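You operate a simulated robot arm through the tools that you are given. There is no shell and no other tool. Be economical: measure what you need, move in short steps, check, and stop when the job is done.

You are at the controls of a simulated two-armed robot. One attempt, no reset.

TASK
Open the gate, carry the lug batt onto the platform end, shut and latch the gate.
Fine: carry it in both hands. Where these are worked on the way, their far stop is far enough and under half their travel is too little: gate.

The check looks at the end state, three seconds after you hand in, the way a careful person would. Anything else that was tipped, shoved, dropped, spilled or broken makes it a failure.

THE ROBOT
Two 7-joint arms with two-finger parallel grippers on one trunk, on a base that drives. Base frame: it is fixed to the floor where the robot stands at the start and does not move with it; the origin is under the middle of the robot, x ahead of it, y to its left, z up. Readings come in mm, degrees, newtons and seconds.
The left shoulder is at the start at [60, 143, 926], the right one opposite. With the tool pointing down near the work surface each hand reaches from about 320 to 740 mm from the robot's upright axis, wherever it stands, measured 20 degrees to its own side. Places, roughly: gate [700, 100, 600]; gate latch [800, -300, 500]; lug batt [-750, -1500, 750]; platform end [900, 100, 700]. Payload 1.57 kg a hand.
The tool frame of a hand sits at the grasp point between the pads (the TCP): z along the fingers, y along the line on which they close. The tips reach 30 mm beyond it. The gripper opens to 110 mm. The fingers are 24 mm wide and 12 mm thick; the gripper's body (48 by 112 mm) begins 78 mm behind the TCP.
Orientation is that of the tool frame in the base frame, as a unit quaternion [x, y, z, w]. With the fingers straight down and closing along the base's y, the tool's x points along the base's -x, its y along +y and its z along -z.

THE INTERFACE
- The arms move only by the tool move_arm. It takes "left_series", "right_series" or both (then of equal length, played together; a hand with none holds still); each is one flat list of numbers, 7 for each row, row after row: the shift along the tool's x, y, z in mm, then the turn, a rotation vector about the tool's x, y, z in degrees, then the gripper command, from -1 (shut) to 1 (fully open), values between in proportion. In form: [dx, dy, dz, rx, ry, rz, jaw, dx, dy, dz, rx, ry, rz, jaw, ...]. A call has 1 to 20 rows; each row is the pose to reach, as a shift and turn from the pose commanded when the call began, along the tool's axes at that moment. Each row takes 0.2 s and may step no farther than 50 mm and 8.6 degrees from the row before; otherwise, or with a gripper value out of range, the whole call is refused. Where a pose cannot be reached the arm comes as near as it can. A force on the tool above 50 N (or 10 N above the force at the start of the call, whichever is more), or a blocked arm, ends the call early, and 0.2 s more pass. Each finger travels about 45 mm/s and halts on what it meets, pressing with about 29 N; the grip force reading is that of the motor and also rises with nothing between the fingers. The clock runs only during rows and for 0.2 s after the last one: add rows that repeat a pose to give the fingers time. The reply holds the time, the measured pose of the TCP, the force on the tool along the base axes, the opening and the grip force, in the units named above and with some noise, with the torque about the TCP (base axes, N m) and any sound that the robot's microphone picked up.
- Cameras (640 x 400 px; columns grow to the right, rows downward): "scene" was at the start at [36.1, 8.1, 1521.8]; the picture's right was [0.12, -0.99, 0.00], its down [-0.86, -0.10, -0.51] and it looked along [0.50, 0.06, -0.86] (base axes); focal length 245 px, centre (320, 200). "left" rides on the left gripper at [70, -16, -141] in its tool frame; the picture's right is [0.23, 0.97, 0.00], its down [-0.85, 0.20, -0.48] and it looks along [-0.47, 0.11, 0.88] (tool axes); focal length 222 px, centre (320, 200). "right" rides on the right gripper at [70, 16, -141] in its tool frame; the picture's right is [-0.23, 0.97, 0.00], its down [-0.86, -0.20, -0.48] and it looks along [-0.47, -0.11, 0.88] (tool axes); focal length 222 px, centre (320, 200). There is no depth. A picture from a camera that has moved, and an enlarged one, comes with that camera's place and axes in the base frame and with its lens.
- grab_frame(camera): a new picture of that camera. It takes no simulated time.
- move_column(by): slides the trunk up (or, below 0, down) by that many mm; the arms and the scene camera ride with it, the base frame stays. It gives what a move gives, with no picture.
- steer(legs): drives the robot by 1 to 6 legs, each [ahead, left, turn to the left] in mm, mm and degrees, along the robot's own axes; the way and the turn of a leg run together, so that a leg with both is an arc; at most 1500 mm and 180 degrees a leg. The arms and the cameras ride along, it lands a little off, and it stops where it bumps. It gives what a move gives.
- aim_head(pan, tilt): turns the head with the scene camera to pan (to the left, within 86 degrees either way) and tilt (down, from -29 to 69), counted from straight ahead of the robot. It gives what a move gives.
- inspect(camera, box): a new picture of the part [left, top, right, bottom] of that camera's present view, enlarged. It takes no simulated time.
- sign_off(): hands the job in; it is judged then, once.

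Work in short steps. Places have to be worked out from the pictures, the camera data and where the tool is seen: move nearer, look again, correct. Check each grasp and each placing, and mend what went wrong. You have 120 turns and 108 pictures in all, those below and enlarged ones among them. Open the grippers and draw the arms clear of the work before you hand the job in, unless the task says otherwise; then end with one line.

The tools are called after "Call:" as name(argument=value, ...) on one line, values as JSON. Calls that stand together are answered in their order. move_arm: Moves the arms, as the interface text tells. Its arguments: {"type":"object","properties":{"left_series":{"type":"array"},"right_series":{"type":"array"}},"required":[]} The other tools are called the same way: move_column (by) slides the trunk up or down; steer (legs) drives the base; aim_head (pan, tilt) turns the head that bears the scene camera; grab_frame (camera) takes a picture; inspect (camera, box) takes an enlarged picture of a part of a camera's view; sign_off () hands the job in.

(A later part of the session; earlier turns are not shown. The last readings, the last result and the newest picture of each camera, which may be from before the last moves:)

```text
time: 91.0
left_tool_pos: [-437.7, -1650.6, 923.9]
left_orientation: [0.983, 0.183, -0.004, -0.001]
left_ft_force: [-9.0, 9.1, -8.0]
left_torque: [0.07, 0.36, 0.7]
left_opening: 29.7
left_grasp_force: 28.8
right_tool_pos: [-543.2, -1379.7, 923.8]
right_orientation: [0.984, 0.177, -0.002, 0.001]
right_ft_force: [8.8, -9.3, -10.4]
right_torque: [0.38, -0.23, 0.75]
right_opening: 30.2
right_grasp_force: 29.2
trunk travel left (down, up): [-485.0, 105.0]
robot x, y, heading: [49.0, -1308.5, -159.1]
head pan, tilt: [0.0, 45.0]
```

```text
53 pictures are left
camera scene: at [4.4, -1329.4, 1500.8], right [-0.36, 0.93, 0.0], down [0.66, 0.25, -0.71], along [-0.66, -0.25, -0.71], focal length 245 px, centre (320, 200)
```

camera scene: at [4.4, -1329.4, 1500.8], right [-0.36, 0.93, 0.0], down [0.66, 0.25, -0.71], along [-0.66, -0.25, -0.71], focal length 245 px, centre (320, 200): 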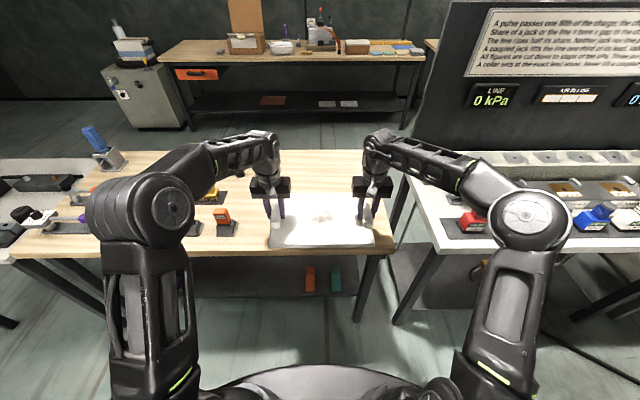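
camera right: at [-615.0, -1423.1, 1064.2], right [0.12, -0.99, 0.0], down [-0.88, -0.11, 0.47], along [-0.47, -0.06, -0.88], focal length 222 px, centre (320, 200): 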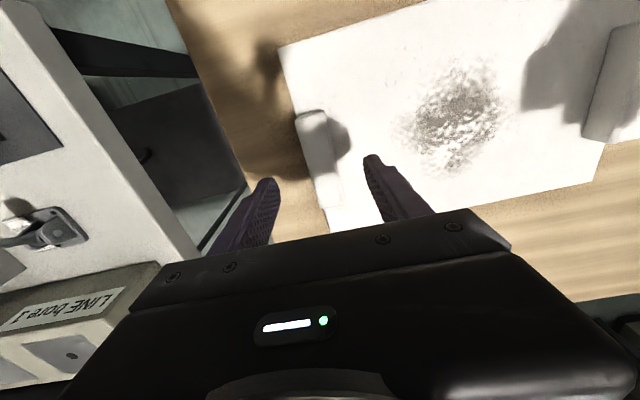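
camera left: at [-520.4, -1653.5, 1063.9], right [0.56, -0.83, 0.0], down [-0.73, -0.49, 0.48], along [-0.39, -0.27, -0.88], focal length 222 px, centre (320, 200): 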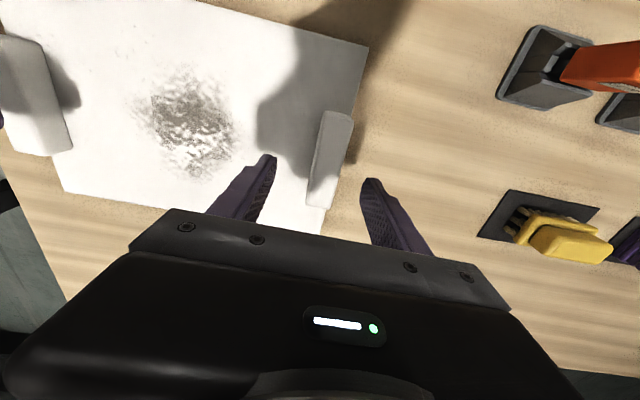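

The grip holds steady while driving. I back off another 230 mm and turn around in stages, beginning with a modest turn.

Call:
steer(legs=[[-230, 0, 0], [0, 0, 40]])

Call:
steer(legs=[[0, 0, 70], [0, 0, 67]])

Call:
grab_frame(camera="scene")

```text
time: 94.7
left_tool_pos: [111.3, -1806.2, 922.4]
left_orientation: [0.86, 0.51, -0.002, 0.002]
left_ft_force: [-4.7, -4.0, -7.6]
left_torque: [-0.06, 0.1, 0.81]
left_opening: 29.8
left_grasp_force: 29.1
right_tool_pos: [-142.1, -1666.7, 922.0]
right_orientation: [0.863, 0.504, 0.0, 0.001]
right_ft_force: [4.7, 4.2, -10.4]
right_torque: [0.36, 0.23, 0.82]
right_opening: 30.2
right_grasp_force: 28.8
trunk travel left (down, up): [-485.0, 105.0]
robot x, y, heading: [267.6, -1230.6, -118.8]
head pan, tilt: [0.0, 45.0]
```

```text
time: 101.0
left_tool_pos: [779.4, -920.3, 922.7]
left_orientation: [-0.152, 0.988, 0.0, 0.003]
left_ft_force: [4.6, -0.1, -8.9]
left_torque: [-0.02, 0.19, 0.69]
left_opening: 29.6
left_grasp_force: 28.9
right_tool_pos: [868.1, -1198.1, 922.0]
right_orientation: [-0.146, 0.989, 0.001, 0.001]
right_ft_force: [-5.1, 0.3, -10.3]
right_torque: [-0.15, -0.16, 0.73]
right_opening: 30.1
right_grasp_force: 29.5
trunk travel left (down, up): [-485.0, 105.0]
robot x, y, heading: [267.1, -1228.7, 17.4]
head pan, tilt: [0.0, 45.0]
```

```text
52 pictures are left
camera scene: at [318.2, -1212.3, 1500.7], right [0.3, -0.95, 0.0], down [-0.68, -0.21, -0.71], along [0.67, 0.21, -0.71], focal length 245 px, centre (320, 200)
```

scene: 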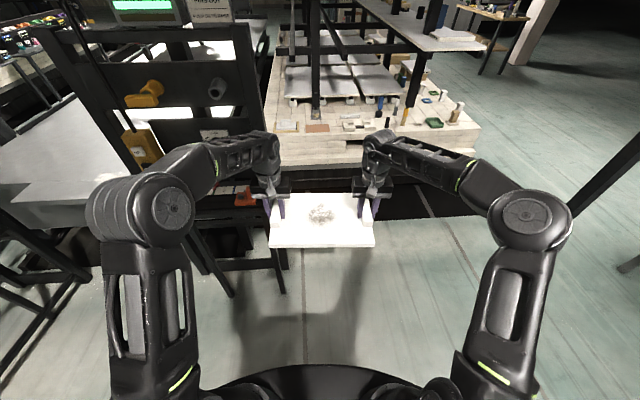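

The turn is done with the batt still held, and the control shelf is to my left-front. I back up 300 mm, slide left about 1070 mm, then look before advancing.

Call:
steer(legs=[[-300, 0, 0], [0, 1069, 0.9]])

Call:
grab_frame(camera="scene")

```text
time: 108.1
left_tool_pos: [150.5, 25.8, 923.3]
left_orientation: [-0.168, 0.986, 0.0, 0.003]
left_ft_force: [4.4, 0.2, -9.3]
left_torque: [0.14, 0.11, 0.61]
left_opening: 29.7
left_grasp_force: 28.9
right_tool_pos: [248.4, -247.6, 922.9]
right_orientation: [-0.163, 0.987, 0.001, 0.001]
right_ft_force: [-4.8, 0.3, -9.0]
right_torque: [-0.21, -0.02, 0.67]
right_opening: 30.1
right_grasp_force: 28.4
trunk travel left (down, up): [-485.0, 105.0]
robot x, y, heading: [-349.1, -302.0, 19.1]
head pan, tilt: [0.0, 45.0]
```

```text
51 pictures are left
camera scene: at [-300.1, -281.1, 1500.7], right [0.33, -0.94, 0.0], down [-0.67, -0.23, -0.71], along [0.67, 0.23, -0.71], focal length 245 px, centre (320, 200)
```

scene: 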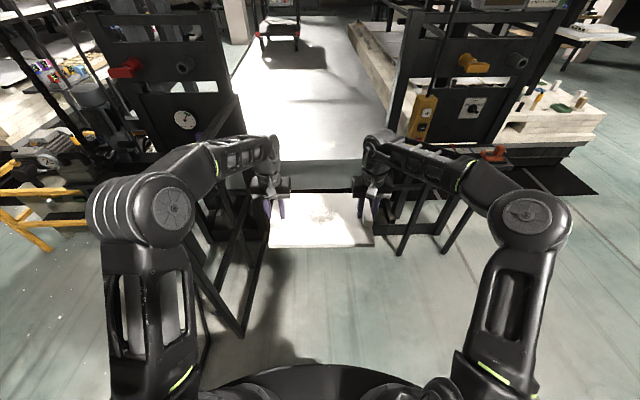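

The gate runs parallel to my path at about 380 mm to the left. My elbows are at z≈1300 and within ±270 mm, so they clear it. I advance 500 mm along the deck normal with a small right shift.

Call:
steer(legs=[[500, -30, -0.8]])

Call:
grab_frame(camera="scene")

Call:
grab_frame(camera="left")

```text
time: 111.1
left_tool_pos: [638.3, 150.0, 922.0]
left_orientation: [-0.161, 0.987, 0.0, 0.003]
left_ft_force: [4.5, 0.2, -9.6]
left_torque: [0.32, -0.34, 0.59]
left_opening: 29.9
left_grasp_force: 28.9
right_tool_pos: [732.9, -123.7, 923.1]
right_orientation: [-0.156, 0.988, 0.0, 0.0]
right_ft_force: [-5.1, 0.8, -9.9]
right_torque: [-0.44, 0.39, 0.78]
right_opening: 29.9
right_grasp_force: 29.4
trunk travel left (down, up): [-485.0, 105.0]
robot x, y, heading: [137.2, -164.7, 18.6]
head pan, tilt: [0.0, 45.0]
```

```text
50 pictures are left
camera scene: at [183.8, -149.4, 1500.7], right [0.32, -0.95, 0.0], down [-0.67, -0.22, -0.71], along [0.67, 0.22, -0.71], focal length 245 px, centre (320, 200)
```

scene: 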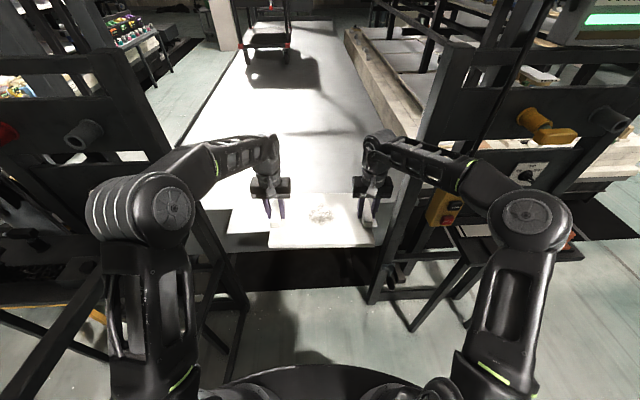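

```text
49 pictures are left
camera left: at [578.3, 112.9, 1063.2], right [-0.53, 0.85, 0.0], down [0.74, 0.46, 0.48], along [0.41, 0.25, -0.88], focal length 222 px, centre (320, 200)
```

left: 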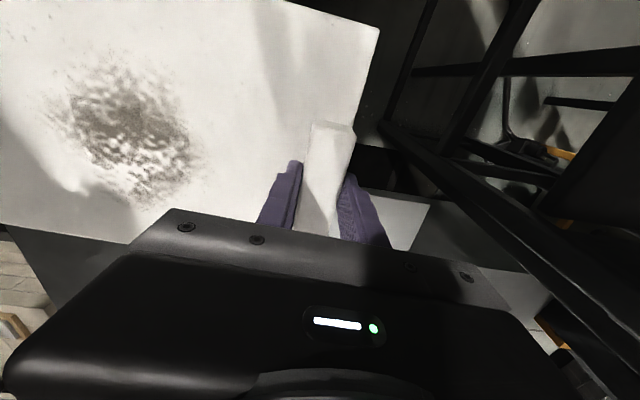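

I'm near the opening. I check the deck's front edge geometry for steps before going further.

Call:
inspect(camera="scene", box=[190, 120, 430, 300])

Call:
grab_frame(camera="right")

```text
2.22 times, centred on (310, 210) of scene
camera zoom: at [183.8, -149.4, 1500.7], right [0.32, -0.95, 0.0], down [-0.67, -0.22, -0.71], along [0.67, 0.22, -0.71], focal length 545 px, centre (342, 178)
```

zoom: 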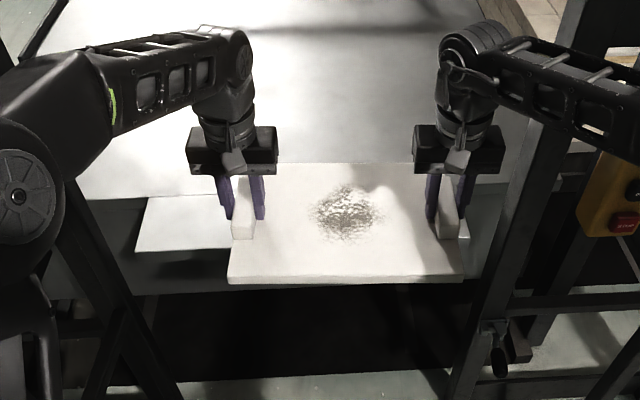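

```text
47 pictures are left
camera right: at [660.0, -130.4, 1063.8], right [-0.08, 1.0, 0.0], down [0.88, 0.07, 0.48], along [0.48, 0.04, -0.88], focal length 222 px, centre (320, 200)
```

right: 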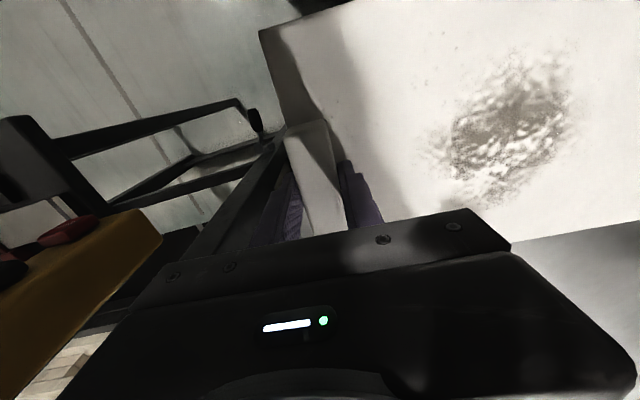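

The lip at the front sits at z≈693 (triangulated corner at (646, 406)). I need to know whether the main deck behind it is higher, so I enlarge both views of the seam.

Call:
inspect(camera="left", box=[340, 160, 500, 260])

Call:
inspect(camera="scene", box=[215, 190, 295, 250])

```text
4.00 times, centred on (420, 210) of left
camera zoom: at [578.3, 112.9, 1063.2], right [-0.53, 0.85, 0.0], down [0.74, 0.46, 0.48], along [0.41, 0.25, -0.88], focal length 888 px, centre (-80, 160)
```

zoom: 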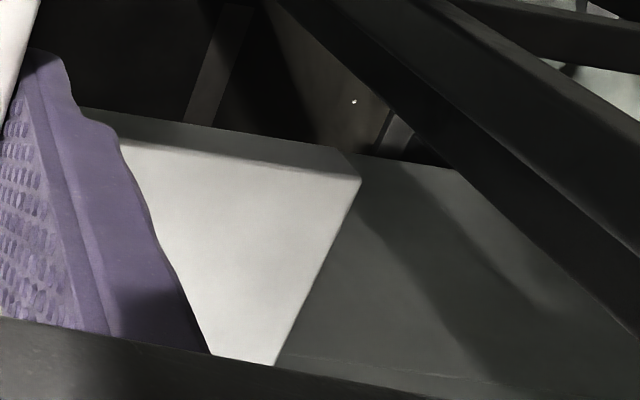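

```text
6.67 times, centred on (255, 220) of scene
camera zoom: at [183.8, -149.4, 1500.7], right [0.32, -0.95, 0.0], down [-0.67, -0.22, -0.71], along [0.67, 0.22, -0.71], focal length 1636 px, centre (753, 67)
```

zoom: 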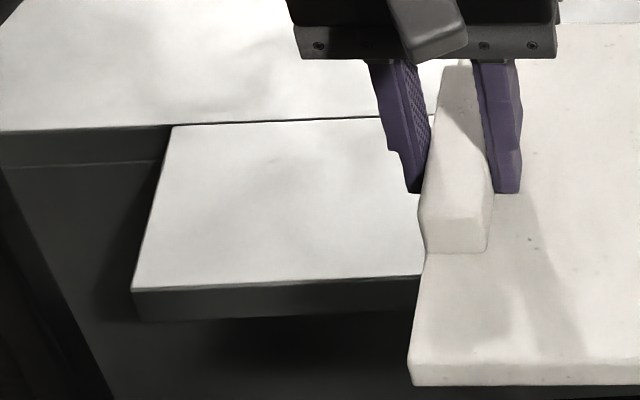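

The tongue and deck look flush to within a couple of mm, with the seam at about 794 mm ahead, and the gate closes at about 650 mm. I'll centre the batt at about 850 mm so its weight is on the deck and its near edge is well inside the gate, shifting 40 mm left for right-post clearance.

Call:
steer(legs=[[120, 40, 0]])

Call:
grab_frame(camera="scene")

```text
time: 112.3
left_tool_pos: [742.6, 227.1, 922.1]
left_orientation: [-0.16, 0.987, -0.001, 0.003]
left_ft_force: [5.1, -0.8, -11.5]
left_torque: [0.47, 0.17, 0.41]
left_opening: 29.6
left_grasp_force: 28.4
right_tool_pos: [833.7, -49.4, 920.7]
right_orientation: [-0.154, 0.988, 0.0, -0.002]
right_ft_force: [-4.0, 1.1, -8.0]
right_torque: [-0.17, 0.08, 0.8]
right_opening: 30.1
right_grasp_force: 29.2
trunk travel left (down, up): [-485.0, 105.0]
robot x, y, heading: [232.8, -85.7, 18.0]
head pan, tilt: [0.0, 45.0]
```

```text
44 pictures are left
camera scene: at [286.3, -72.3, 1500.6], right [0.31, -0.95, 0.0], down [-0.67, -0.22, -0.71], along [0.67, 0.22, -0.71], focal length 245 px, centre (320, 200)
```

scene: 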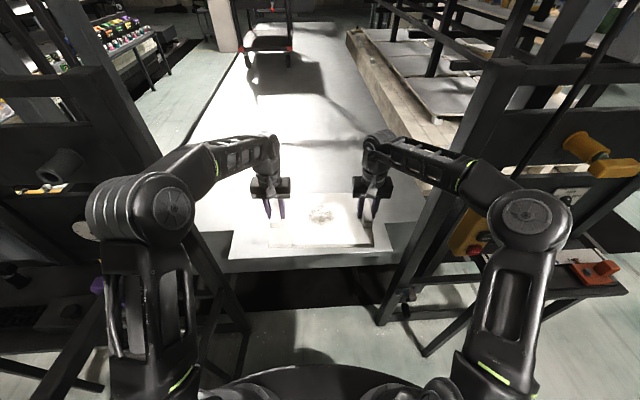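

Everything is clear so far. I advance the last 138 mm and then lower the trunk most of the way.

Call:
steer(legs=[[138, 0, 0]])

Call:
move_column(by=-150)

Call:
grab_frame(camera="scene")

```text
time: 113.7
left_tool_pos: [873.8, 269.3, 921.0]
left_orientation: [-0.16, 0.987, 0.0, 0.003]
left_ft_force: [4.3, 0.1, -11.8]
left_torque: [0.51, 0.26, 0.21]
left_opening: 30.0
left_grasp_force: 29.1
right_tool_pos: [967.0, -4.6, 920.9]
right_orientation: [-0.155, 0.988, 0.001, 0.0]
right_ft_force: [-3.6, 1.0, -8.0]
right_torque: [-0.12, -0.01, 0.86]
right_opening: 29.9
right_grasp_force: 28.7
trunk travel left (down, up): [-485.0, 105.0]
robot x, y, heading: [367.9, -48.7, 18.4]
head pan, tilt: [0.0, 45.0]
```

```text
time: 115.4
left_tool_pos: [872.8, 268.7, 771.4]
left_orientation: [-0.161, 0.987, 0.0, 0.003]
left_ft_force: [2.6, 0.5, -10.5]
left_torque: [0.56, 0.05, 0.07]
left_opening: 30.0
left_grasp_force: 29.0
right_tool_pos: [964.9, -6.0, 771.7]
right_orientation: [-0.155, 0.988, 0.0, -0.001]
right_ft_force: [-3.5, -0.3, -7.2]
right_torque: [-0.13, 0.21, 0.74]
right_opening: 29.8
right_grasp_force: 28.7
trunk travel left (down, up): [-335.0, 255.0]
robot x, y, heading: [371.9, -42.7, 17.8]
head pan, tilt: [0.0, 45.0]
```

```text
43 pictures are left
camera scene: at [416.8, -29.7, 1350.8], right [0.31, -0.95, 0.0], down [-0.67, -0.22, -0.71], along [0.67, 0.22, -0.71], focal length 245 px, centre (320, 200)
```

scene: 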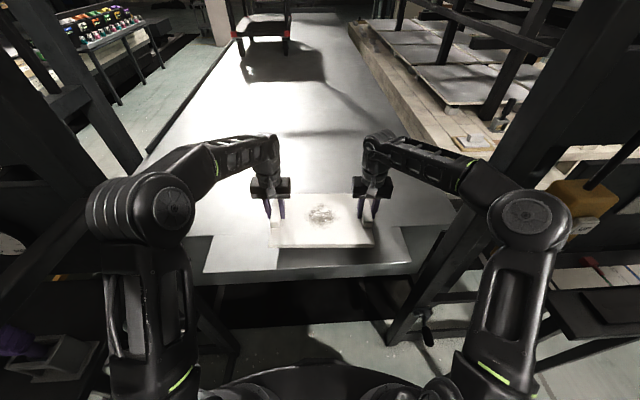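

The batt hangs over the tongue/deck boundary as planned. I lower the remaining ~30 mm in small steps, watching for force relief.

Call:
move_column(by=-22)

Call:
inspect(camera="scene", box=[190, 160, 430, 290])

```text
time: 116.1
left_tool_pos: [873.2, 269.2, 750.0]
left_orientation: [-0.161, 0.987, 0.0, 0.002]
left_ft_force: [2.6, 0.1, -10.3]
left_torque: [0.53, -0.05, 0.16]
left_opening: 29.8
left_grasp_force: 29.1
right_tool_pos: [965.7, -5.6, 749.7]
right_orientation: [-0.154, 0.988, 0.0, -0.002]
right_ft_force: [-2.6, 0.2, -7.5]
right_torque: [-0.12, 0.28, 0.66]
right_opening: 30.0
right_grasp_force: 28.7
trunk travel left (down, up): [-313.0, 277.0]
robot x, y, heading: [365.4, -48.1, 18.2]
head pan, tilt: [0.0, 45.0]
```

```text
2.67 times, centred on (310, 225) of scene
camera zoom: at [416.6, -29.7, 1328.7], right [0.31, -0.95, 0.0], down [-0.67, -0.22, -0.71], along [0.67, 0.22, -0.71], focal length 654 px, centre (347, 133)
```

zoom: 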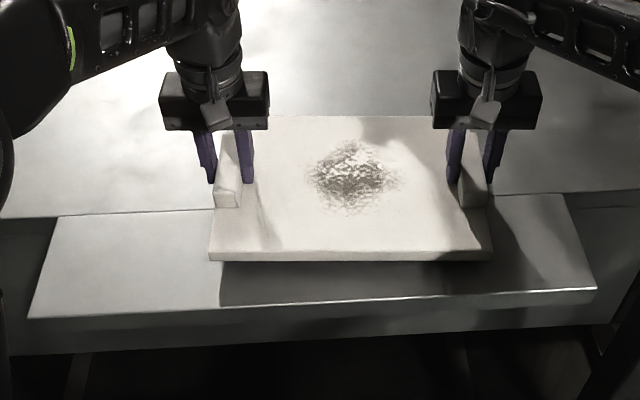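

Still descending free. I continue in 4 mm steps.

Call:
move_column(by=-6)

Call:
move_column(by=-4)

Call:
move_column(by=-3)

```text
time: 116.6
left_tool_pos: [874.1, 269.2, 744.0]
left_orientation: [-0.161, 0.987, 0.0, 0.004]
left_ft_force: [2.3, -0.6, -11.1]
left_torque: [0.48, -0.01, 0.13]
left_opening: 29.8
left_grasp_force: 29.1
right_tool_pos: [964.9, -6.1, 743.0]
right_orientation: [-0.156, 0.988, 0.001, -0.001]
right_ft_force: [-2.5, -0.7, -7.8]
right_torque: [-0.16, 0.19, 0.7]
right_opening: 30.1
right_grasp_force: 28.8
trunk travel left (down, up): [-307.0, 283.0]
robot x, y, heading: [370.0, -43.2, 18.3]
head pan, tilt: [0.0, 45.0]
```

```text
time: 117.2
left_tool_pos: [873.7, 269.8, 740.8]
left_orientation: [-0.16, 0.987, -0.001, 0.003]
left_ft_force: [3.8, 0.0, -10.6]
left_torque: [0.4, -0.01, 0.11]
left_opening: 30.0
left_grasp_force: 29.1
right_tool_pos: [964.3, -5.3, 740.1]
right_orientation: [-0.155, 0.988, 0.001, -0.001]
right_ft_force: [-3.6, 0.4, -8.4]
right_torque: [-0.16, 0.17, 0.74]
right_opening: 30.0
right_grasp_force: 29.1
trunk travel left (down, up): [-303.0, 287.0]
robot x, y, heading: [368.1, -46.3, 18.2]
head pan, tilt: [0.0, 45.0]
```

```text
time: 117.7
left_tool_pos: [873.7, 268.4, 737.2]
left_orientation: [-0.16, 0.987, -0.001, 0.003]
left_ft_force: [3.4, 0.5, -9.6]
left_torque: [0.41, 0.06, 0.09]
left_opening: 30.1
left_grasp_force: 29.2
right_tool_pos: [965.1, -5.0, 737.0]
right_orientation: [-0.155, 0.988, 0.001, 0.0]
right_ft_force: [-3.0, -0.1, -8.6]
right_torque: [-0.13, 0.12, 0.71]
right_opening: 29.8
right_grasp_force: 28.9
trunk travel left (down, up): [-300.0, 290.0]
robot x, y, heading: [367.8, -48.2, 18.1]
head pan, tilt: [0.0, 45.0]
```

No contact yet, so I keep lowering in small steps.

Call:
move_column(by=-4)

Call:
move_column(by=-4)

Call:
inspect(camera="scene", box=[240, 190, 400, 290])

```text
time: 118.2
left_tool_pos: [873.8, 269.9, 732.4]
left_orientation: [-0.159, 0.987, 0.0, 0.003]
left_ft_force: [2.1, 0.3, -10.6]
left_torque: [0.42, 0.03, 0.11]
left_opening: 29.8
left_grasp_force: 28.8
right_tool_pos: [967.2, -5.8, 732.8]
right_orientation: [-0.156, 0.988, 0.0, -0.001]
right_ft_force: [-3.0, -1.0, -8.4]
right_torque: [-0.14, 0.1, 0.69]
right_opening: 29.9
right_grasp_force: 28.7
trunk travel left (down, up): [-296.0, 294.0]
robot x, y, heading: [365.1, -48.0, 18.2]
head pan, tilt: [0.0, 45.0]
```

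```text
time: 118.7
left_tool_pos: [872.6, 269.8, 729.9]
left_orientation: [-0.16, 0.987, 0.0, 0.004]
left_ft_force: [4.7, 0.9, -4.4]
left_torque: [0.06, 0.73, 0.08]
left_opening: 29.9
left_grasp_force: 29.1
right_tool_pos: [965.5, -5.6, 730.5]
right_orientation: [-0.155, 0.988, 0.001, 0.001]
right_ft_force: [-1.3, -0.5, 0.1]
right_torque: [-0.45, 0.56, 0.77]
right_opening: 30.1
right_grasp_force: 28.9
trunk travel left (down, up): [-292.0, 298.0]
robot x, y, heading: [368.7, -45.5, 18.5]
head pan, tilt: [0.0, 45.0]
```

```text
4.00 times, centred on (320, 240) of scene
camera zoom: at [416.3, -29.8, 1308.0], right [0.31, -0.95, 0.0], down [-0.67, -0.22, -0.71], along [0.67, 0.22, -0.71], focal length 982 px, centre (320, 40)
```

zoom: 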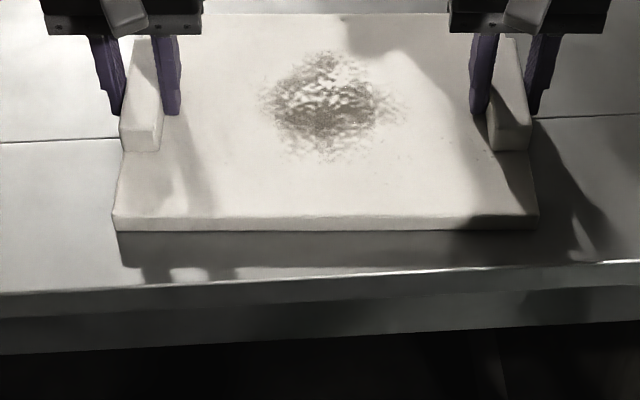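

Contact is beginning, with the load nearly relieved. I go 2 mm further, then open.

Call:
move_column(by=-2)

Call:
move_arm(left_series=[0, 0, 0, 0, 0, 0, -0.3, 0, 0, 0, 0, 0, 0, 0, 0, 0, 0, 0, 0, 0, 0.25, 0, 0, 0, 0, 0, 0, 0.25, 0, 0, 0, 0, 0, 0, 0.25], right_series=[0, 0, 0, 0, 0, 0, -0.3, 0, 0, 0, 0, 0, 0, 0, 0, 0, 0, 0, 0, 0, 0.25, 0, 0, 0, 0, 0, 0, 0.25, 0, 0, 0, 0, 0, 0, 0.25])

Call:
inspect(camera="scene", box=[240, 190, 400, 290])

```text
time: 119.3
left_tool_pos: [872.5, 268.6, 729.7]
left_orientation: [-0.161, 0.987, 0.0, 0.005]
left_ft_force: [5.6, 3.3, 7.9]
left_torque: [0.2, 0.88, 0.15]
left_opening: 30.1
left_grasp_force: 29.3
right_tool_pos: [965.9, -5.5, 729.7]
right_orientation: [-0.154, 0.988, 0.001, 0.002]
right_ft_force: [2.2, -0.3, 12.1]
right_torque: [-0.48, 0.59, 0.66]
right_opening: 30.1
right_grasp_force: 29.5
trunk travel left (down, up): [-290.0, 300.0]
robot x, y, heading: [365.9, -47.3, 18.3]
head pan, tilt: [0.0, 45.0]
```

```text
time: 120.5
left_tool_pos: [871.5, 268.5, 729.4]
left_orientation: [-0.16, 0.987, 0.0, 0.004]
left_ft_force: [-1.8, 2.3, 10.9]
left_torque: [-0.27, 0.04, -0.05]
left_opening: 65.9
left_grasp_force: 0.0
right_tool_pos: [964.0, -6.0, 728.2]
right_orientation: [-0.154, 0.988, 0.0, 0.001]
right_ft_force: [0.8, -4.5, 11.7]
right_torque: [0.23, 0.2, 0.0]
right_opening: 64.5
right_grasp_force: 0.0
trunk travel left (down, up): [-290.0, 300.0]
robot x, y, heading: [366.9, -47.2, 18.3]
head pan, tilt: [0.0, 45.0]
```

```text
4.00 times, centred on (320, 240) of scene
camera zoom: at [413.8, -30.8, 1306.0], right [0.31, -0.95, 0.0], down [-0.67, -0.22, -0.71], along [0.67, 0.22, -0.71], focal length 982 px, centre (320, 40)
```

zoom: 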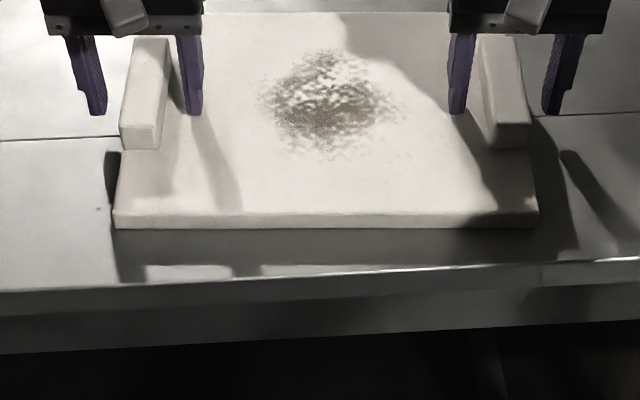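

The batt is released and resting. I raise the hands straight up with the trunk and check it.

Call:
move_column(by=150)

Call:
grab_frame(camera="scene")

Call:
inspect(camera="scene", box=[230, 190, 400, 290])

```text
time: 122.2
left_tool_pos: [873.5, 269.7, 877.9]
left_orientation: [-0.161, 0.987, -0.001, 0.004]
left_ft_force: [0.2, -0.7, 0.3]
left_torque: [0.0, -0.01, -0.03]
left_opening: 68.5
left_grasp_force: 0.0
right_tool_pos: [965.2, -6.9, 878.5]
right_orientation: [-0.155, 0.988, 0.001, 0.0]
right_ft_force: [0.4, -0.5, -0.6]
right_torque: [0.01, -0.05, 0.03]
right_opening: 69.1
right_grasp_force: 0.0
trunk travel left (down, up): [-440.0, 150.0]
robot x, y, heading: [367.5, -42.5, 18.5]
head pan, tilt: [0.0, 45.0]
```

```text
39 pictures are left
camera scene: at [415.6, -30.1, 1455.8], right [0.31, -0.95, 0.0], down [-0.67, -0.22, -0.71], along [0.67, 0.22, -0.71], focal length 245 px, centre (320, 200)
```

scene: 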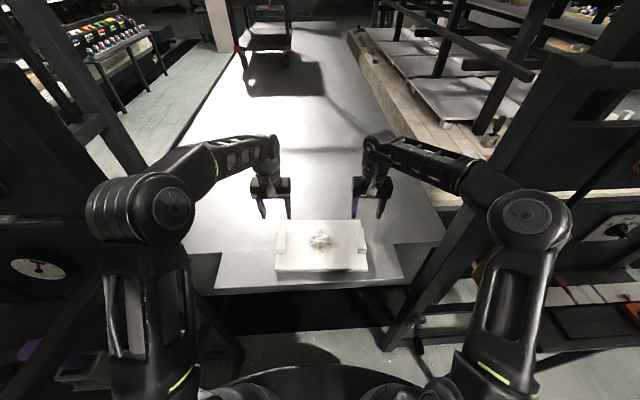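

```text
3.76 times, centred on (315, 240) of scene
camera zoom: at [415.6, -30.1, 1455.8], right [0.31, -0.95, 0.0], down [-0.67, -0.22, -0.71], along [0.67, 0.22, -0.71], focal length 924 px, centre (339, 49)
```

zoom: 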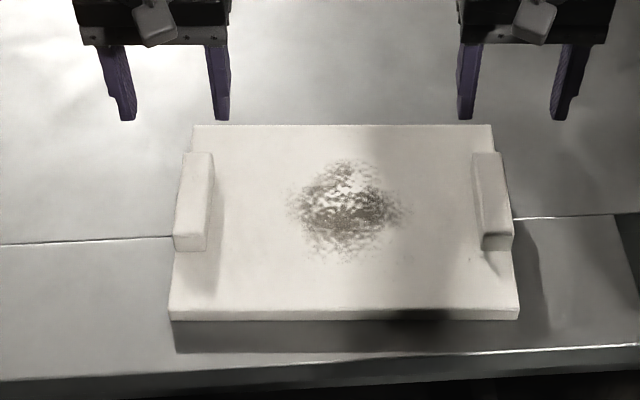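

The batt lies flat across the tongue and deck end. I back straight out clear of the gate's swing, raise the trunk and look at both the batt and the gate.

Call:
steer(legs=[[-650, 0, 0]])

Call:
move_column(by=150)

Call:
aim_head(pan=15, tilt=35)

Call:
grab_frame(camera="scene")

Call:
inspect(camera="scene", box=[320, 140, 440, 220])

```text
time: 125.8
left_tool_pos: [263.0, 68.7, 879.1]
left_orientation: [-0.162, 0.987, 0.0, 0.004]
left_ft_force: [-0.7, 0.4, 0.6]
left_torque: [-0.02, 0.01, -0.01]
left_opening: 68.6
left_grasp_force: 0.1
right_tool_pos: [355.4, -206.3, 878.6]
right_orientation: [-0.158, 0.987, 0.0, 0.0]
right_ft_force: [-0.2, -0.6, -0.2]
right_torque: [0.0, 0.0, 0.01]
right_opening: 68.5
right_grasp_force: 0.1
trunk travel left (down, up): [-440.0, 150.0]
robot x, y, heading: [-239.3, -249.6, 18.6]
head pan, tilt: [0.0, 45.0]
```

```text
time: 127.5
left_tool_pos: [263.2, 68.1, 1027.6]
left_orientation: [-0.163, 0.987, -0.001, 0.004]
left_ft_force: [-0.8, -0.9, 0.2]
left_torque: [0.01, -0.03, -0.02]
left_opening: 68.8
left_grasp_force: 0.2
right_tool_pos: [357.0, -205.1, 1026.5]
right_orientation: [-0.157, 0.988, 0.001, 0.0]
right_ft_force: [-0.5, -0.7, 0.5]
right_torque: [-0.03, -0.01, 0.01]
right_opening: 68.7
right_grasp_force: 0.1
trunk travel left (down, up): [-590.0, 0.0]
robot x, y, heading: [-243.6, -246.5, 18.4]
head pan, tilt: [0.0, 45.0]
```

```text
time: 128.3
left_tool_pos: [263.1, 69.4, 1028.2]
left_orientation: [-0.163, 0.987, -0.001, 0.003]
left_ft_force: [0.5, -0.7, -0.5]
left_torque: [-0.03, 0.02, -0.01]
left_opening: 68.8
left_grasp_force: 0.2
right_tool_pos: [357.1, -206.0, 1028.2]
right_orientation: [-0.157, 0.988, 0.0, 0.0]
right_ft_force: [-0.7, 0.3, 0.1]
right_torque: [0.01, -0.01, 0.01]
right_opening: 68.9
right_grasp_force: 0.2
trunk travel left (down, up): [-590.0, 0.0]
robot x, y, heading: [-239.6, -247.9, 18.6]
head pan, tilt: [15.0, 35.0]
```

```text
37 pictures are left
camera scene: at [-196.0, -209.6, 1620.6], right [0.55, -0.83, 0.0], down [-0.48, -0.32, -0.82], along [0.68, 0.45, -0.57], focal length 245 px, centre (320, 200)
```

scene: 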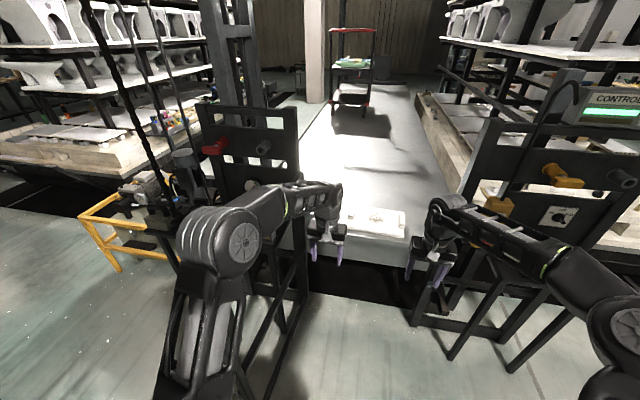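

```text
5.00 times, centred on (380, 180) of scene
camera zoom: at [-196.0, -209.6, 1620.6], right [0.55, -0.83, 0.0], down [-0.48, -0.32, -0.82], along [0.68, 0.45, -0.57], focal length 1227 px, centre (20, 300)
```

zoom: 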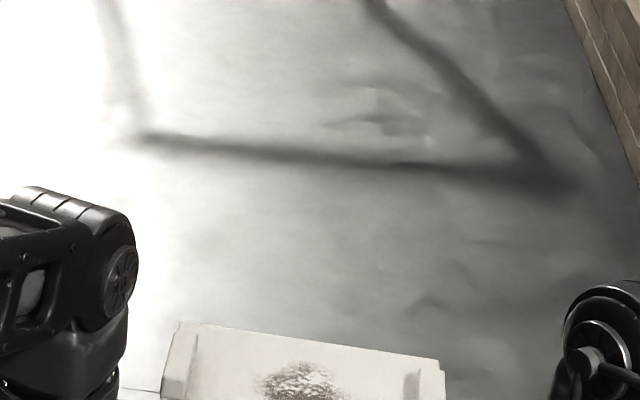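

The gate is behind the left arm. I check the batt's front edge, then move the left arm to expose the gate.

Call:
inspect(camera="scene", box=[335, 200, 425, 260])

Call:
steer(legs=[[0, 0, 45]])

Call:
aim_head(pan=0, tilt=45)

Call:
grab_frame(camera="scene")

```text
6.67 times, centred on (380, 230) of scene
camera zoom: at [-196.0, -209.6, 1620.6], right [0.55, -0.83, 0.0], down [-0.48, -0.32, -0.82], along [0.68, 0.45, -0.57], focal length 1636 px, centre (-80, 0)
```

zoom: 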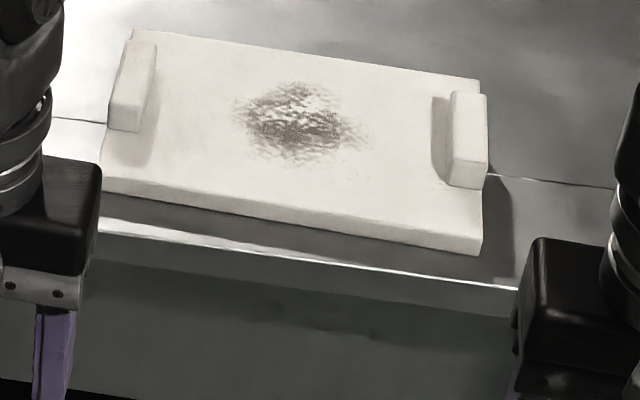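

```text
time: 129.9
left_tool_pos: [119.9, 215.3, 1030.2]
left_orientation: [-0.338, 0.941, -0.014, 0.01]
left_ft_force: [15.0, -19.5, -0.5]
left_torque: [0.91, 0.7, -0.29]
left_opening: 46.7
left_grasp_force: 0.1
right_tool_pos: [295.1, 20.1, 1026.9]
right_orientation: [-0.35, 0.937, 0.002, 0.0]
right_ft_force: [-0.8, 0.1, -0.7]
right_torque: [-0.04, -0.02, -0.01]
right_opening: 68.9
right_grasp_force: 0.1
trunk travel left (down, up): [-590.0, 0.0]
robot x, y, heading: [-240.4, -246.8, 41.6]
head pan, tilt: [15.0, 35.0]
stopped in leg 1: the force on the tool passed its limit at 64 N (the readings are from after the stop); the commanded pose is now the measured one
```

```text
time: 130.7
left_tool_pos: [116.2, 216.3, 1029.5]
left_orientation: [-0.341, 0.94, -0.012, 0.011]
left_ft_force: [17.1, -25.7, -1.9]
left_torque: [1.17, 0.85, -0.22]
left_opening: 41.7
left_grasp_force: 0.1
right_tool_pos: [294.7, 20.4, 1028.1]
right_orientation: [-0.351, 0.936, 0.002, -0.001]
right_ft_force: [0.0, 0.1, -0.3]
right_torque: [-0.03, 0.01, 0.0]
right_opening: 68.8
right_grasp_force: 0.0
trunk travel left (down, up): [-590.0, 0.0]
robot x, y, heading: [-240.5, -249.8, 41.5]
head pan, tilt: [0.0, 45.0]
```

```text
34 pictures are left
camera scene: at [-199.0, -219.3, 1605.9], right [0.66, -0.75, 0.0], down [-0.53, -0.47, -0.71], along [0.53, 0.47, -0.71], focal length 245 px, centre (320, 200)
```

scene: 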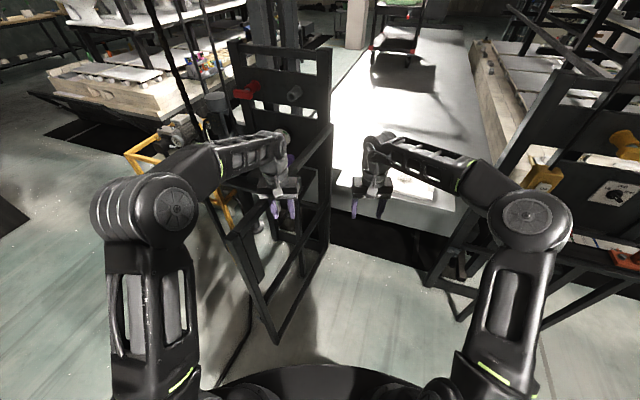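

The turn pushed the left hand against the gate, which was already at its stop, so no harm was done. I turn back 8°, lift the left hand above the rail (top ≈1068) and shift it over to the outer side.

Call:
steer(legs=[[0, 0, -8]])

Call:
move_arm(left_series=[0, 0, -45, 0, 0, 0, -1, 0, 0, -90, 0, 0, 0, -1, 0, 0, -130, 0, 0, 0, -1, 10, 40, -130, 0, 0, 0, -1, 20, 80, -130, 0, 0, 0, -1, 25, 120, -130, 0, 0, 0, -1, 25, 160, -130, 0, 0, 0, -1, 25, 200, -130, 0, 0, 0, -1])

Call:
grab_frame(camera="scene")

Call:
grab_frame(camera="left")

```text
time: 131.7
left_tool_pos: [175.2, 168.5, 1029.6]
left_orientation: [-0.277, 0.961, -0.012, 0.008]
left_ft_force: [0.7, 0.1, -0.1]
left_torque: [0.03, 0.02, -0.05]
left_opening: 68.7
left_grasp_force: 0.2
right_tool_pos: [326.2, -52.3, 1027.3]
right_orientation: [-0.284, 0.959, 0.001, 0.0]
right_ft_force: [-0.4, 0.0, -0.3]
right_torque: [-0.03, 0.04, 0.04]
right_opening: 68.9
right_grasp_force: 0.1
trunk travel left (down, up): [-590.0, 0.0]
robot x, y, heading: [-238.2, -248.2, 33.6]
head pan, tilt: [0.0, 45.0]
```

```text
time: 133.5
left_tool_pos: [99.8, 239.4, 1155.5]
left_orientation: [-0.277, 0.961, -0.011, 0.012]
left_ft_force: [0.6, -0.6, -0.6]
left_torque: [0.01, 0.02, 0.01]
left_opening: 0.0
left_grasp_force: 20.6
left hand out of reach, approached as far as the arm can: row 3, 4, 5, 6, 7, 8
right_tool_pos: [325.3, -51.7, 1027.4]
right_orientation: [-0.286, 0.958, 0.001, 0.0]
right_ft_force: [-0.5, -0.5, -0.4]
right_torque: [0.02, -0.03, -0.02]
right_opening: 68.7
right_grasp_force: 0.0
trunk travel left (down, up): [-590.0, 0.0]
robot x, y, heading: [-240.6, -249.8, 33.8]
head pan, tilt: [0.0, 45.0]
```

```text
33 pictures are left
camera scene: at [-197.9, -220.7, 1605.9], right [0.55, -0.83, 0.0], down [-0.59, -0.39, -0.71], along [0.59, 0.39, -0.71], focal length 245 px, centre (320, 200)
```

scene: 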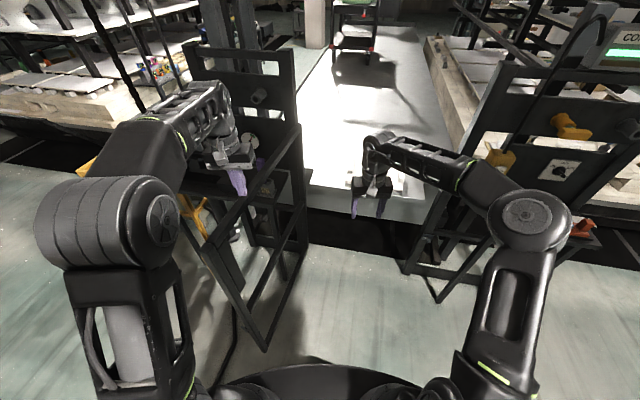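

```text
32 pictures are left
camera left: at [47.0, 190.5, 1295.6], right [-0.71, 0.7, -0.03], down [0.6, 0.63, 0.49], along [0.36, 0.33, -0.87], focal length 222 px, centre (320, 200)
```

left: 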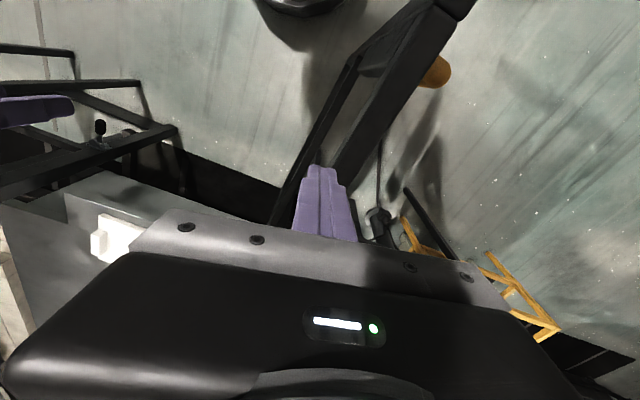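

The fist is above the rail but the arm is at its limit, so I shift the base left 130 mm to carry the hand over. Then I lower the trunk to bring the fist down on the gate's outer side.

Call:
steer(legs=[[0, 130, 0]])

Call:
grab_frame(camera="left")

```text
time: 134.8
left_tool_pos: [28.5, 349.4, 1155.0]
left_orientation: [-0.277, 0.961, -0.011, 0.012]
left_ft_force: [0.0, 1.2, -0.8]
left_torque: [-0.06, -0.05, -0.01]
left_opening: 0.2
left_grasp_force: 21.1
right_tool_pos: [252.0, 58.5, 1028.2]
right_orientation: [-0.286, 0.958, -0.001, 0.0]
right_ft_force: [0.0, -0.2, -0.2]
right_torque: [0.0, -0.05, 0.01]
right_opening: 68.9
right_grasp_force: 0.1
trunk travel left (down, up): [-590.0, 0.0]
robot x, y, heading: [-315.0, -139.4, 33.5]
head pan, tilt: [0.0, 45.0]
```

```text
31 pictures are left
camera left: at [-25.9, 300.6, 1295.3], right [-0.71, 0.7, -0.03], down [0.6, 0.63, 0.49], along [0.36, 0.33, -0.87], focal length 222 px, centre (320, 200)
```

left: 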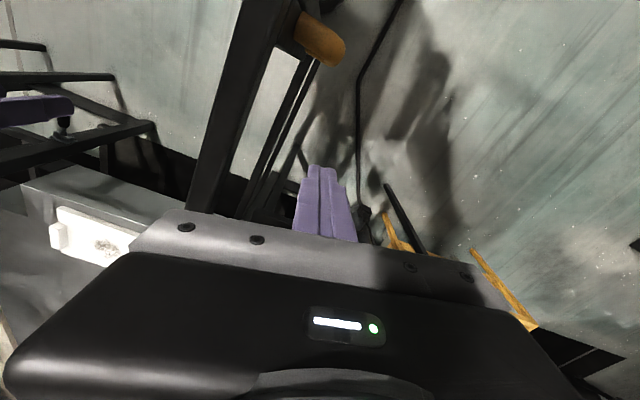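

The fist is clear on the outer side. The right hand is inside the gate's sweep, so I retract it first, then lower the trunk 115 mm.

Call:
move_arm(right_series=[33, -29, 0, 0, 0, 0, 0, 66, -58, 0, 0, 0, 0, 0, 99, -87, 0, 0, 0, 0, 0, 132, -116, 0, 0, 0, 0, 0, 165, -145, 0, 0, 0, 0, 0, 198, -174, 0, 0, 0, 0, 0, 230, -200, 0, 0, 0, 0, 0])

Call:
move_column(by=-115)

Call:
grab_frame(camera="scene")

```text
time: 136.4
left_tool_pos: [26.8, 345.2, 1156.5]
left_orientation: [-0.277, 0.961, -0.01, 0.013]
left_ft_force: [-0.8, 0.4, 0.4]
left_torque: [0.07, -0.06, 0.01]
left_opening: 0.1
left_grasp_force: 20.9
right_tool_pos: [168.2, -236.4, 1028.5]
right_orientation: [-0.287, 0.958, 0.001, 0.001]
right_ft_force: [0.0, -0.3, 0.9]
right_torque: [0.07, -0.04, 0.01]
right_opening: 55.0
right_grasp_force: 0.0
trunk travel left (down, up): [-590.0, 0.0]
robot x, y, heading: [-314.1, -140.6, 33.5]
head pan, tilt: [0.0, 45.0]
```

```text
time: 137.9
left_tool_pos: [28.8, 348.5, 1039.7]
left_orientation: [-0.278, 0.961, -0.01, 0.012]
left_ft_force: [0.2, -0.1, 0.0]
left_torque: [0.02, -0.02, 0.0]
left_opening: 0.0
left_grasp_force: 20.9
right_tool_pos: [169.9, -235.1, 912.0]
right_orientation: [-0.286, 0.958, 0.001, -0.001]
right_ft_force: [0.2, 0.9, -1.0]
right_torque: [0.0, 0.02, 0.01]
right_opening: 55.1
right_grasp_force: 0.0
trunk travel left (down, up): [-475.0, 115.0]
robot x, y, heading: [-313.6, -143.1, 33.5]
head pan, tilt: [0.0, 45.0]
```

```text
30 pictures are left
camera scene: at [-270.2, -111.9, 1490.9], right [0.55, -0.83, 0.0], down [-0.59, -0.39, -0.71], along [0.59, 0.39, -0.71], focal length 245 px, centre (320, 200)
```

scene: 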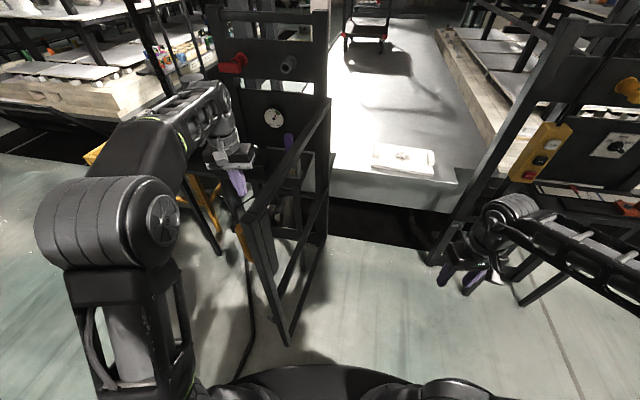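

The fist sits behind the rail on the outer side. I start dragging the gate closed by driving the base along the computed arc.

Call:
steer(legs=[[-50, -137, 0], [-12, -97, 0]])

Call:
grab_frame(camera="scene")

```text
time: 140.0
left_tool_pos: [109.3, 115.8, 1040.6]
left_orientation: [-0.276, 0.961, -0.01, 0.011]
left_ft_force: [0.7, -1.0, 0.2]
left_torque: [0.08, -0.01, 0.01]
left_opening: 0.2
left_grasp_force: 21.1
right_tool_pos: [247.8, -466.8, 912.1]
right_orientation: [-0.285, 0.959, 0.001, -0.001]
right_ft_force: [0.1, 0.1, 0.0]
right_torque: [0.01, 0.03, 0.02]
right_opening: 55.3
right_grasp_force: 0.1
trunk travel left (down, up): [-475.0, 115.0]
robot x, y, heading: [-235.6, -368.1, 33.4]
head pan, tilt: [0.0, 45.0]
```

```text
29 pictures are left
camera scene: at [-190.9, -344.5, 1490.8], right [0.55, -0.83, 0.0], down [-0.59, -0.39, -0.71], along [0.59, 0.39, -0.71], focal length 245 px, centre (320, 200)
```

scene: 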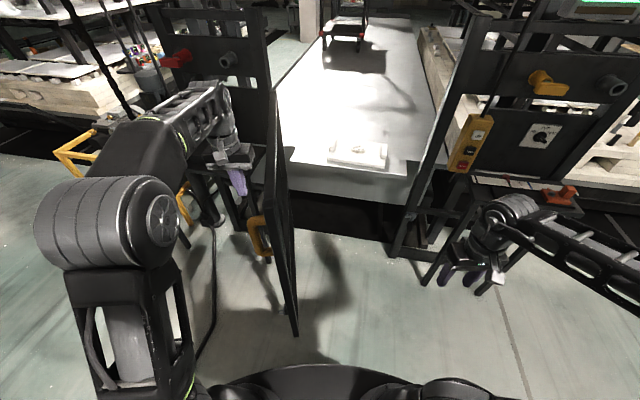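

The gate is following and coasting a bit ahead of the fist, at about 45° open. I continue along the arc.

Call:
steer(legs=[[26, -192, 0]])

Call:
grab_frame(camera="scene")

```text
time: 141.5
left_tool_pos: [234.0, -25.9, 1040.3]
left_orientation: [-0.278, 0.961, -0.011, 0.012]
left_ft_force: [-0.2, -0.8, -0.5]
left_torque: [0.01, 0.06, 0.01]
left_opening: 0.1
left_grasp_force: 21.3
right_tool_pos: [376.1, -608.4, 910.4]
right_orientation: [-0.286, 0.958, 0.001, 0.0]
right_ft_force: [0.5, -0.2, -0.6]
right_torque: [0.0, 0.02, 0.0]
right_opening: 54.9
right_grasp_force: 0.0
trunk travel left (down, up): [-475.0, 115.0]
robot x, y, heading: [-104.9, -512.4, 33.6]
head pan, tilt: [0.0, 45.0]
```

```text
28 pictures are left
camera scene: at [-64.3, -486.9, 1490.8], right [0.55, -0.83, 0.0], down [-0.59, -0.39, -0.71], along [0.59, 0.39, -0.71], focal length 245 px, centre (320, 200)
```

scene: 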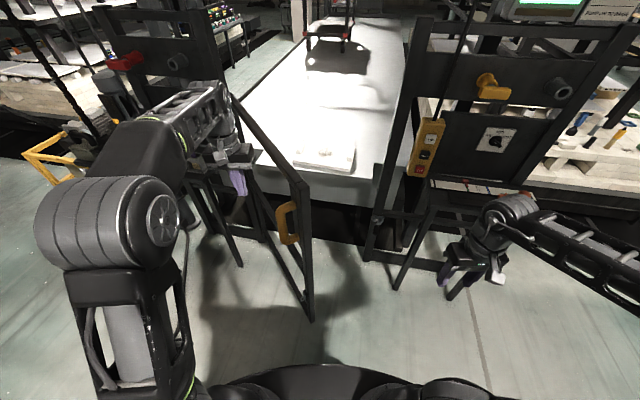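

The gate is at about 45° with the fist now on my side of it. I use the left arm for the next push and tuck the right hand inward at the same time.

Call:
move_arm(left_series=[-15, -29, 0, 0, 0, 0, -1, -30, -58, 0, 0, 0, 0, -1, -45, -87, 0, 0, 0, 0, -1, -60, -116, 0, 0, 0, 0, -1, -76, -145, 0, 0, 0, 0, -1, -91, -173, 0, 0, 0, 0, -1], right_series=[5, 20, 0, 0, 0, 0, 0, 10, 40, 0, 0, 0, 0, 0, 15, 60, 0, 0, 0, 0, 0, 20, 80, 0, 0, 0, 0, 0, 25, 100, 0, 0, 0, 0, 0, 30, 120, 0, 0, 0, 0, 0])

Call:
grab_frame(camera="scene")

```text
time: 142.9
left_tool_pos: [255.5, -96.3, 1065.9]
left_orientation: [-0.277, 0.96, -0.008, 0.027]
left_ft_force: [-0.4, 1.3, -0.1]
left_torque: [-0.11, -0.02, 0.0]
left_opening: 0.2
left_grasp_force: 21.3
left hand out of reach, approached as far as the arm can: row 1, 2, 3, 4, 5, 6
right_tool_pos: [283.4, -522.4, 912.4]
right_orientation: [-0.286, 0.958, -0.001, 0.0]
right_ft_force: [-0.4, 1.3, 0.4]
right_torque: [-0.08, -0.03, -0.03]
right_opening: 55.1
right_grasp_force: 0.1
trunk travel left (down, up): [-475.0, 115.0]
robot x, y, heading: [-106.7, -515.9, 33.6]
head pan, tilt: [0.0, 45.0]
```

```text
27 pictures are left
camera scene: at [-65.2, -482.1, 1490.7], right [0.55, -0.83, 0.0], down [-0.59, -0.39, -0.71], along [0.59, 0.39, -0.71], focal length 245 px, centre (320, 200)
```

scene: 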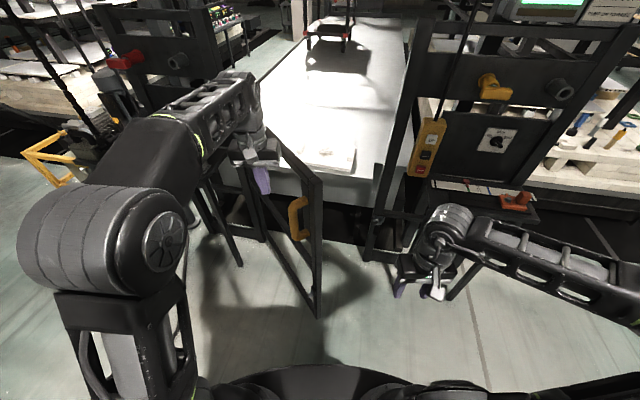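

The left arm is out of reach at that height, but the gate is now ahead of me at about 35–40° open. I switch to pushing the handle with the right fist, so I retract the left arm and reposition squarely with heading 18°.

Call:
move_arm(left_series=[40, 15, 0, 0, 0, 0, -1, 80, 30, 0, 0, 0, 0, -1, 120, 45, 0, 0, 0, 0, -1, 150, 60, 0, 0, 0, 0, -1])

Call:
steer(legs=[[-60, 399, 0], [0, 0, -15.6]])

Call:
move_arm(right_series=[-40, 12, 0, 0, 0, 0, -1, -80, 24, 0, 0, 0, 0, -1, -120, 36, 0, 0, 0, 0, -1, -160, 48, 0, 0, 0, 0, -1, -200, 60, 0, 0, 0, 0, -1, -235, 70, 0, 0, 0, 0, -1])

Call:
grab_frame(camera="scene")

```text
time: 143.9
left_tool_pos: [93.9, -132.3, 1067.5]
left_orientation: [-0.272, 0.962, -0.009, 0.015]
left_ft_force: [-3.6, 4.8, -3.3]
left_torque: [-0.6, -0.38, 0.01]
left_opening: 0.1
left_grasp_force: 20.7
left hand out of reach, approached as far as the arm can: row 3
right_tool_pos: [282.6, -526.9, 912.3]
right_orientation: [-0.286, 0.958, 0.001, 0.0]
right_ft_force: [-0.7, -1.7, -0.6]
right_torque: [0.13, 0.0, -0.01]
right_opening: 55.2
right_grasp_force: 0.2
trunk travel left (down, up): [-475.0, 115.0]
robot x, y, heading: [-107.5, -518.1, 33.9]
head pan, tilt: [0.0, 45.0]
```

```text
time: 147.4
left_tool_pos: [-84.0, 105.9, 1064.6]
left_orientation: [-0.144, 0.989, -0.012, 0.011]
left_ft_force: [-0.6, 0.2, 0.3]
left_torque: [0.0, 0.0, 0.03]
left_opening: 0.2
left_grasp_force: 21.5
right_tool_pos: [-5.9, -328.5, 912.4]
right_orientation: [-0.153, 0.988, 0.002, 0.0]
right_ft_force: [0.5, 0.2, -0.2]
right_torque: [0.01, -0.03, 0.04]
right_opening: 54.7
right_grasp_force: 0.1
trunk travel left (down, up): [-475.0, 115.0]
robot x, y, heading: [-383.0, -219.0, 18.1]
head pan, tilt: [0.0, 45.0]
```

```text
time: 148.8
left_tool_pos: [-83.9, 105.8, 1064.2]
left_orientation: [-0.144, 0.989, -0.013, 0.01]
left_ft_force: [0.5, -0.4, -0.4]
left_torque: [-0.02, -0.01, -0.01]
left_opening: 0.2
left_grasp_force: 21.4
right_tool_pos: [195.4, -188.9, 910.0]
right_orientation: [-0.153, 0.988, 0.0, 0.0]
right_ft_force: [0.4, -0.7, -0.3]
right_torque: [0.02, 0.01, 0.0]
right_opening: 0.0
right_grasp_force: 21.2
trunk travel left (down, up): [-475.0, 115.0]
robot x, y, heading: [-383.9, -213.2, 18.0]
head pan, tilt: [0.0, 45.0]
```

```text
26 pictures are left
camera scene: at [-332.1, -196.7, 1490.8], right [0.31, -0.95, 0.0], down [-0.67, -0.22, -0.71], along [0.67, 0.22, -0.71], focal length 245 px, centre (320, 200)
```

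scene: 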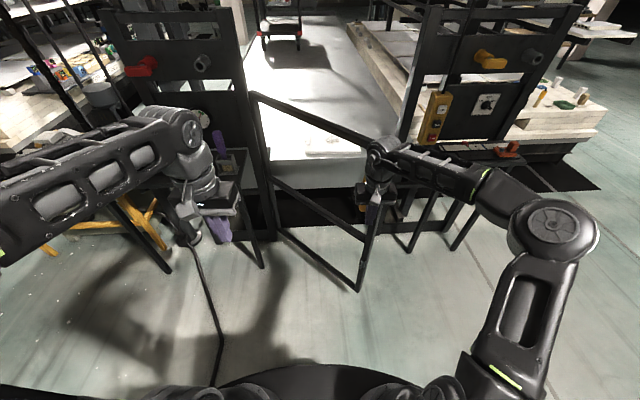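

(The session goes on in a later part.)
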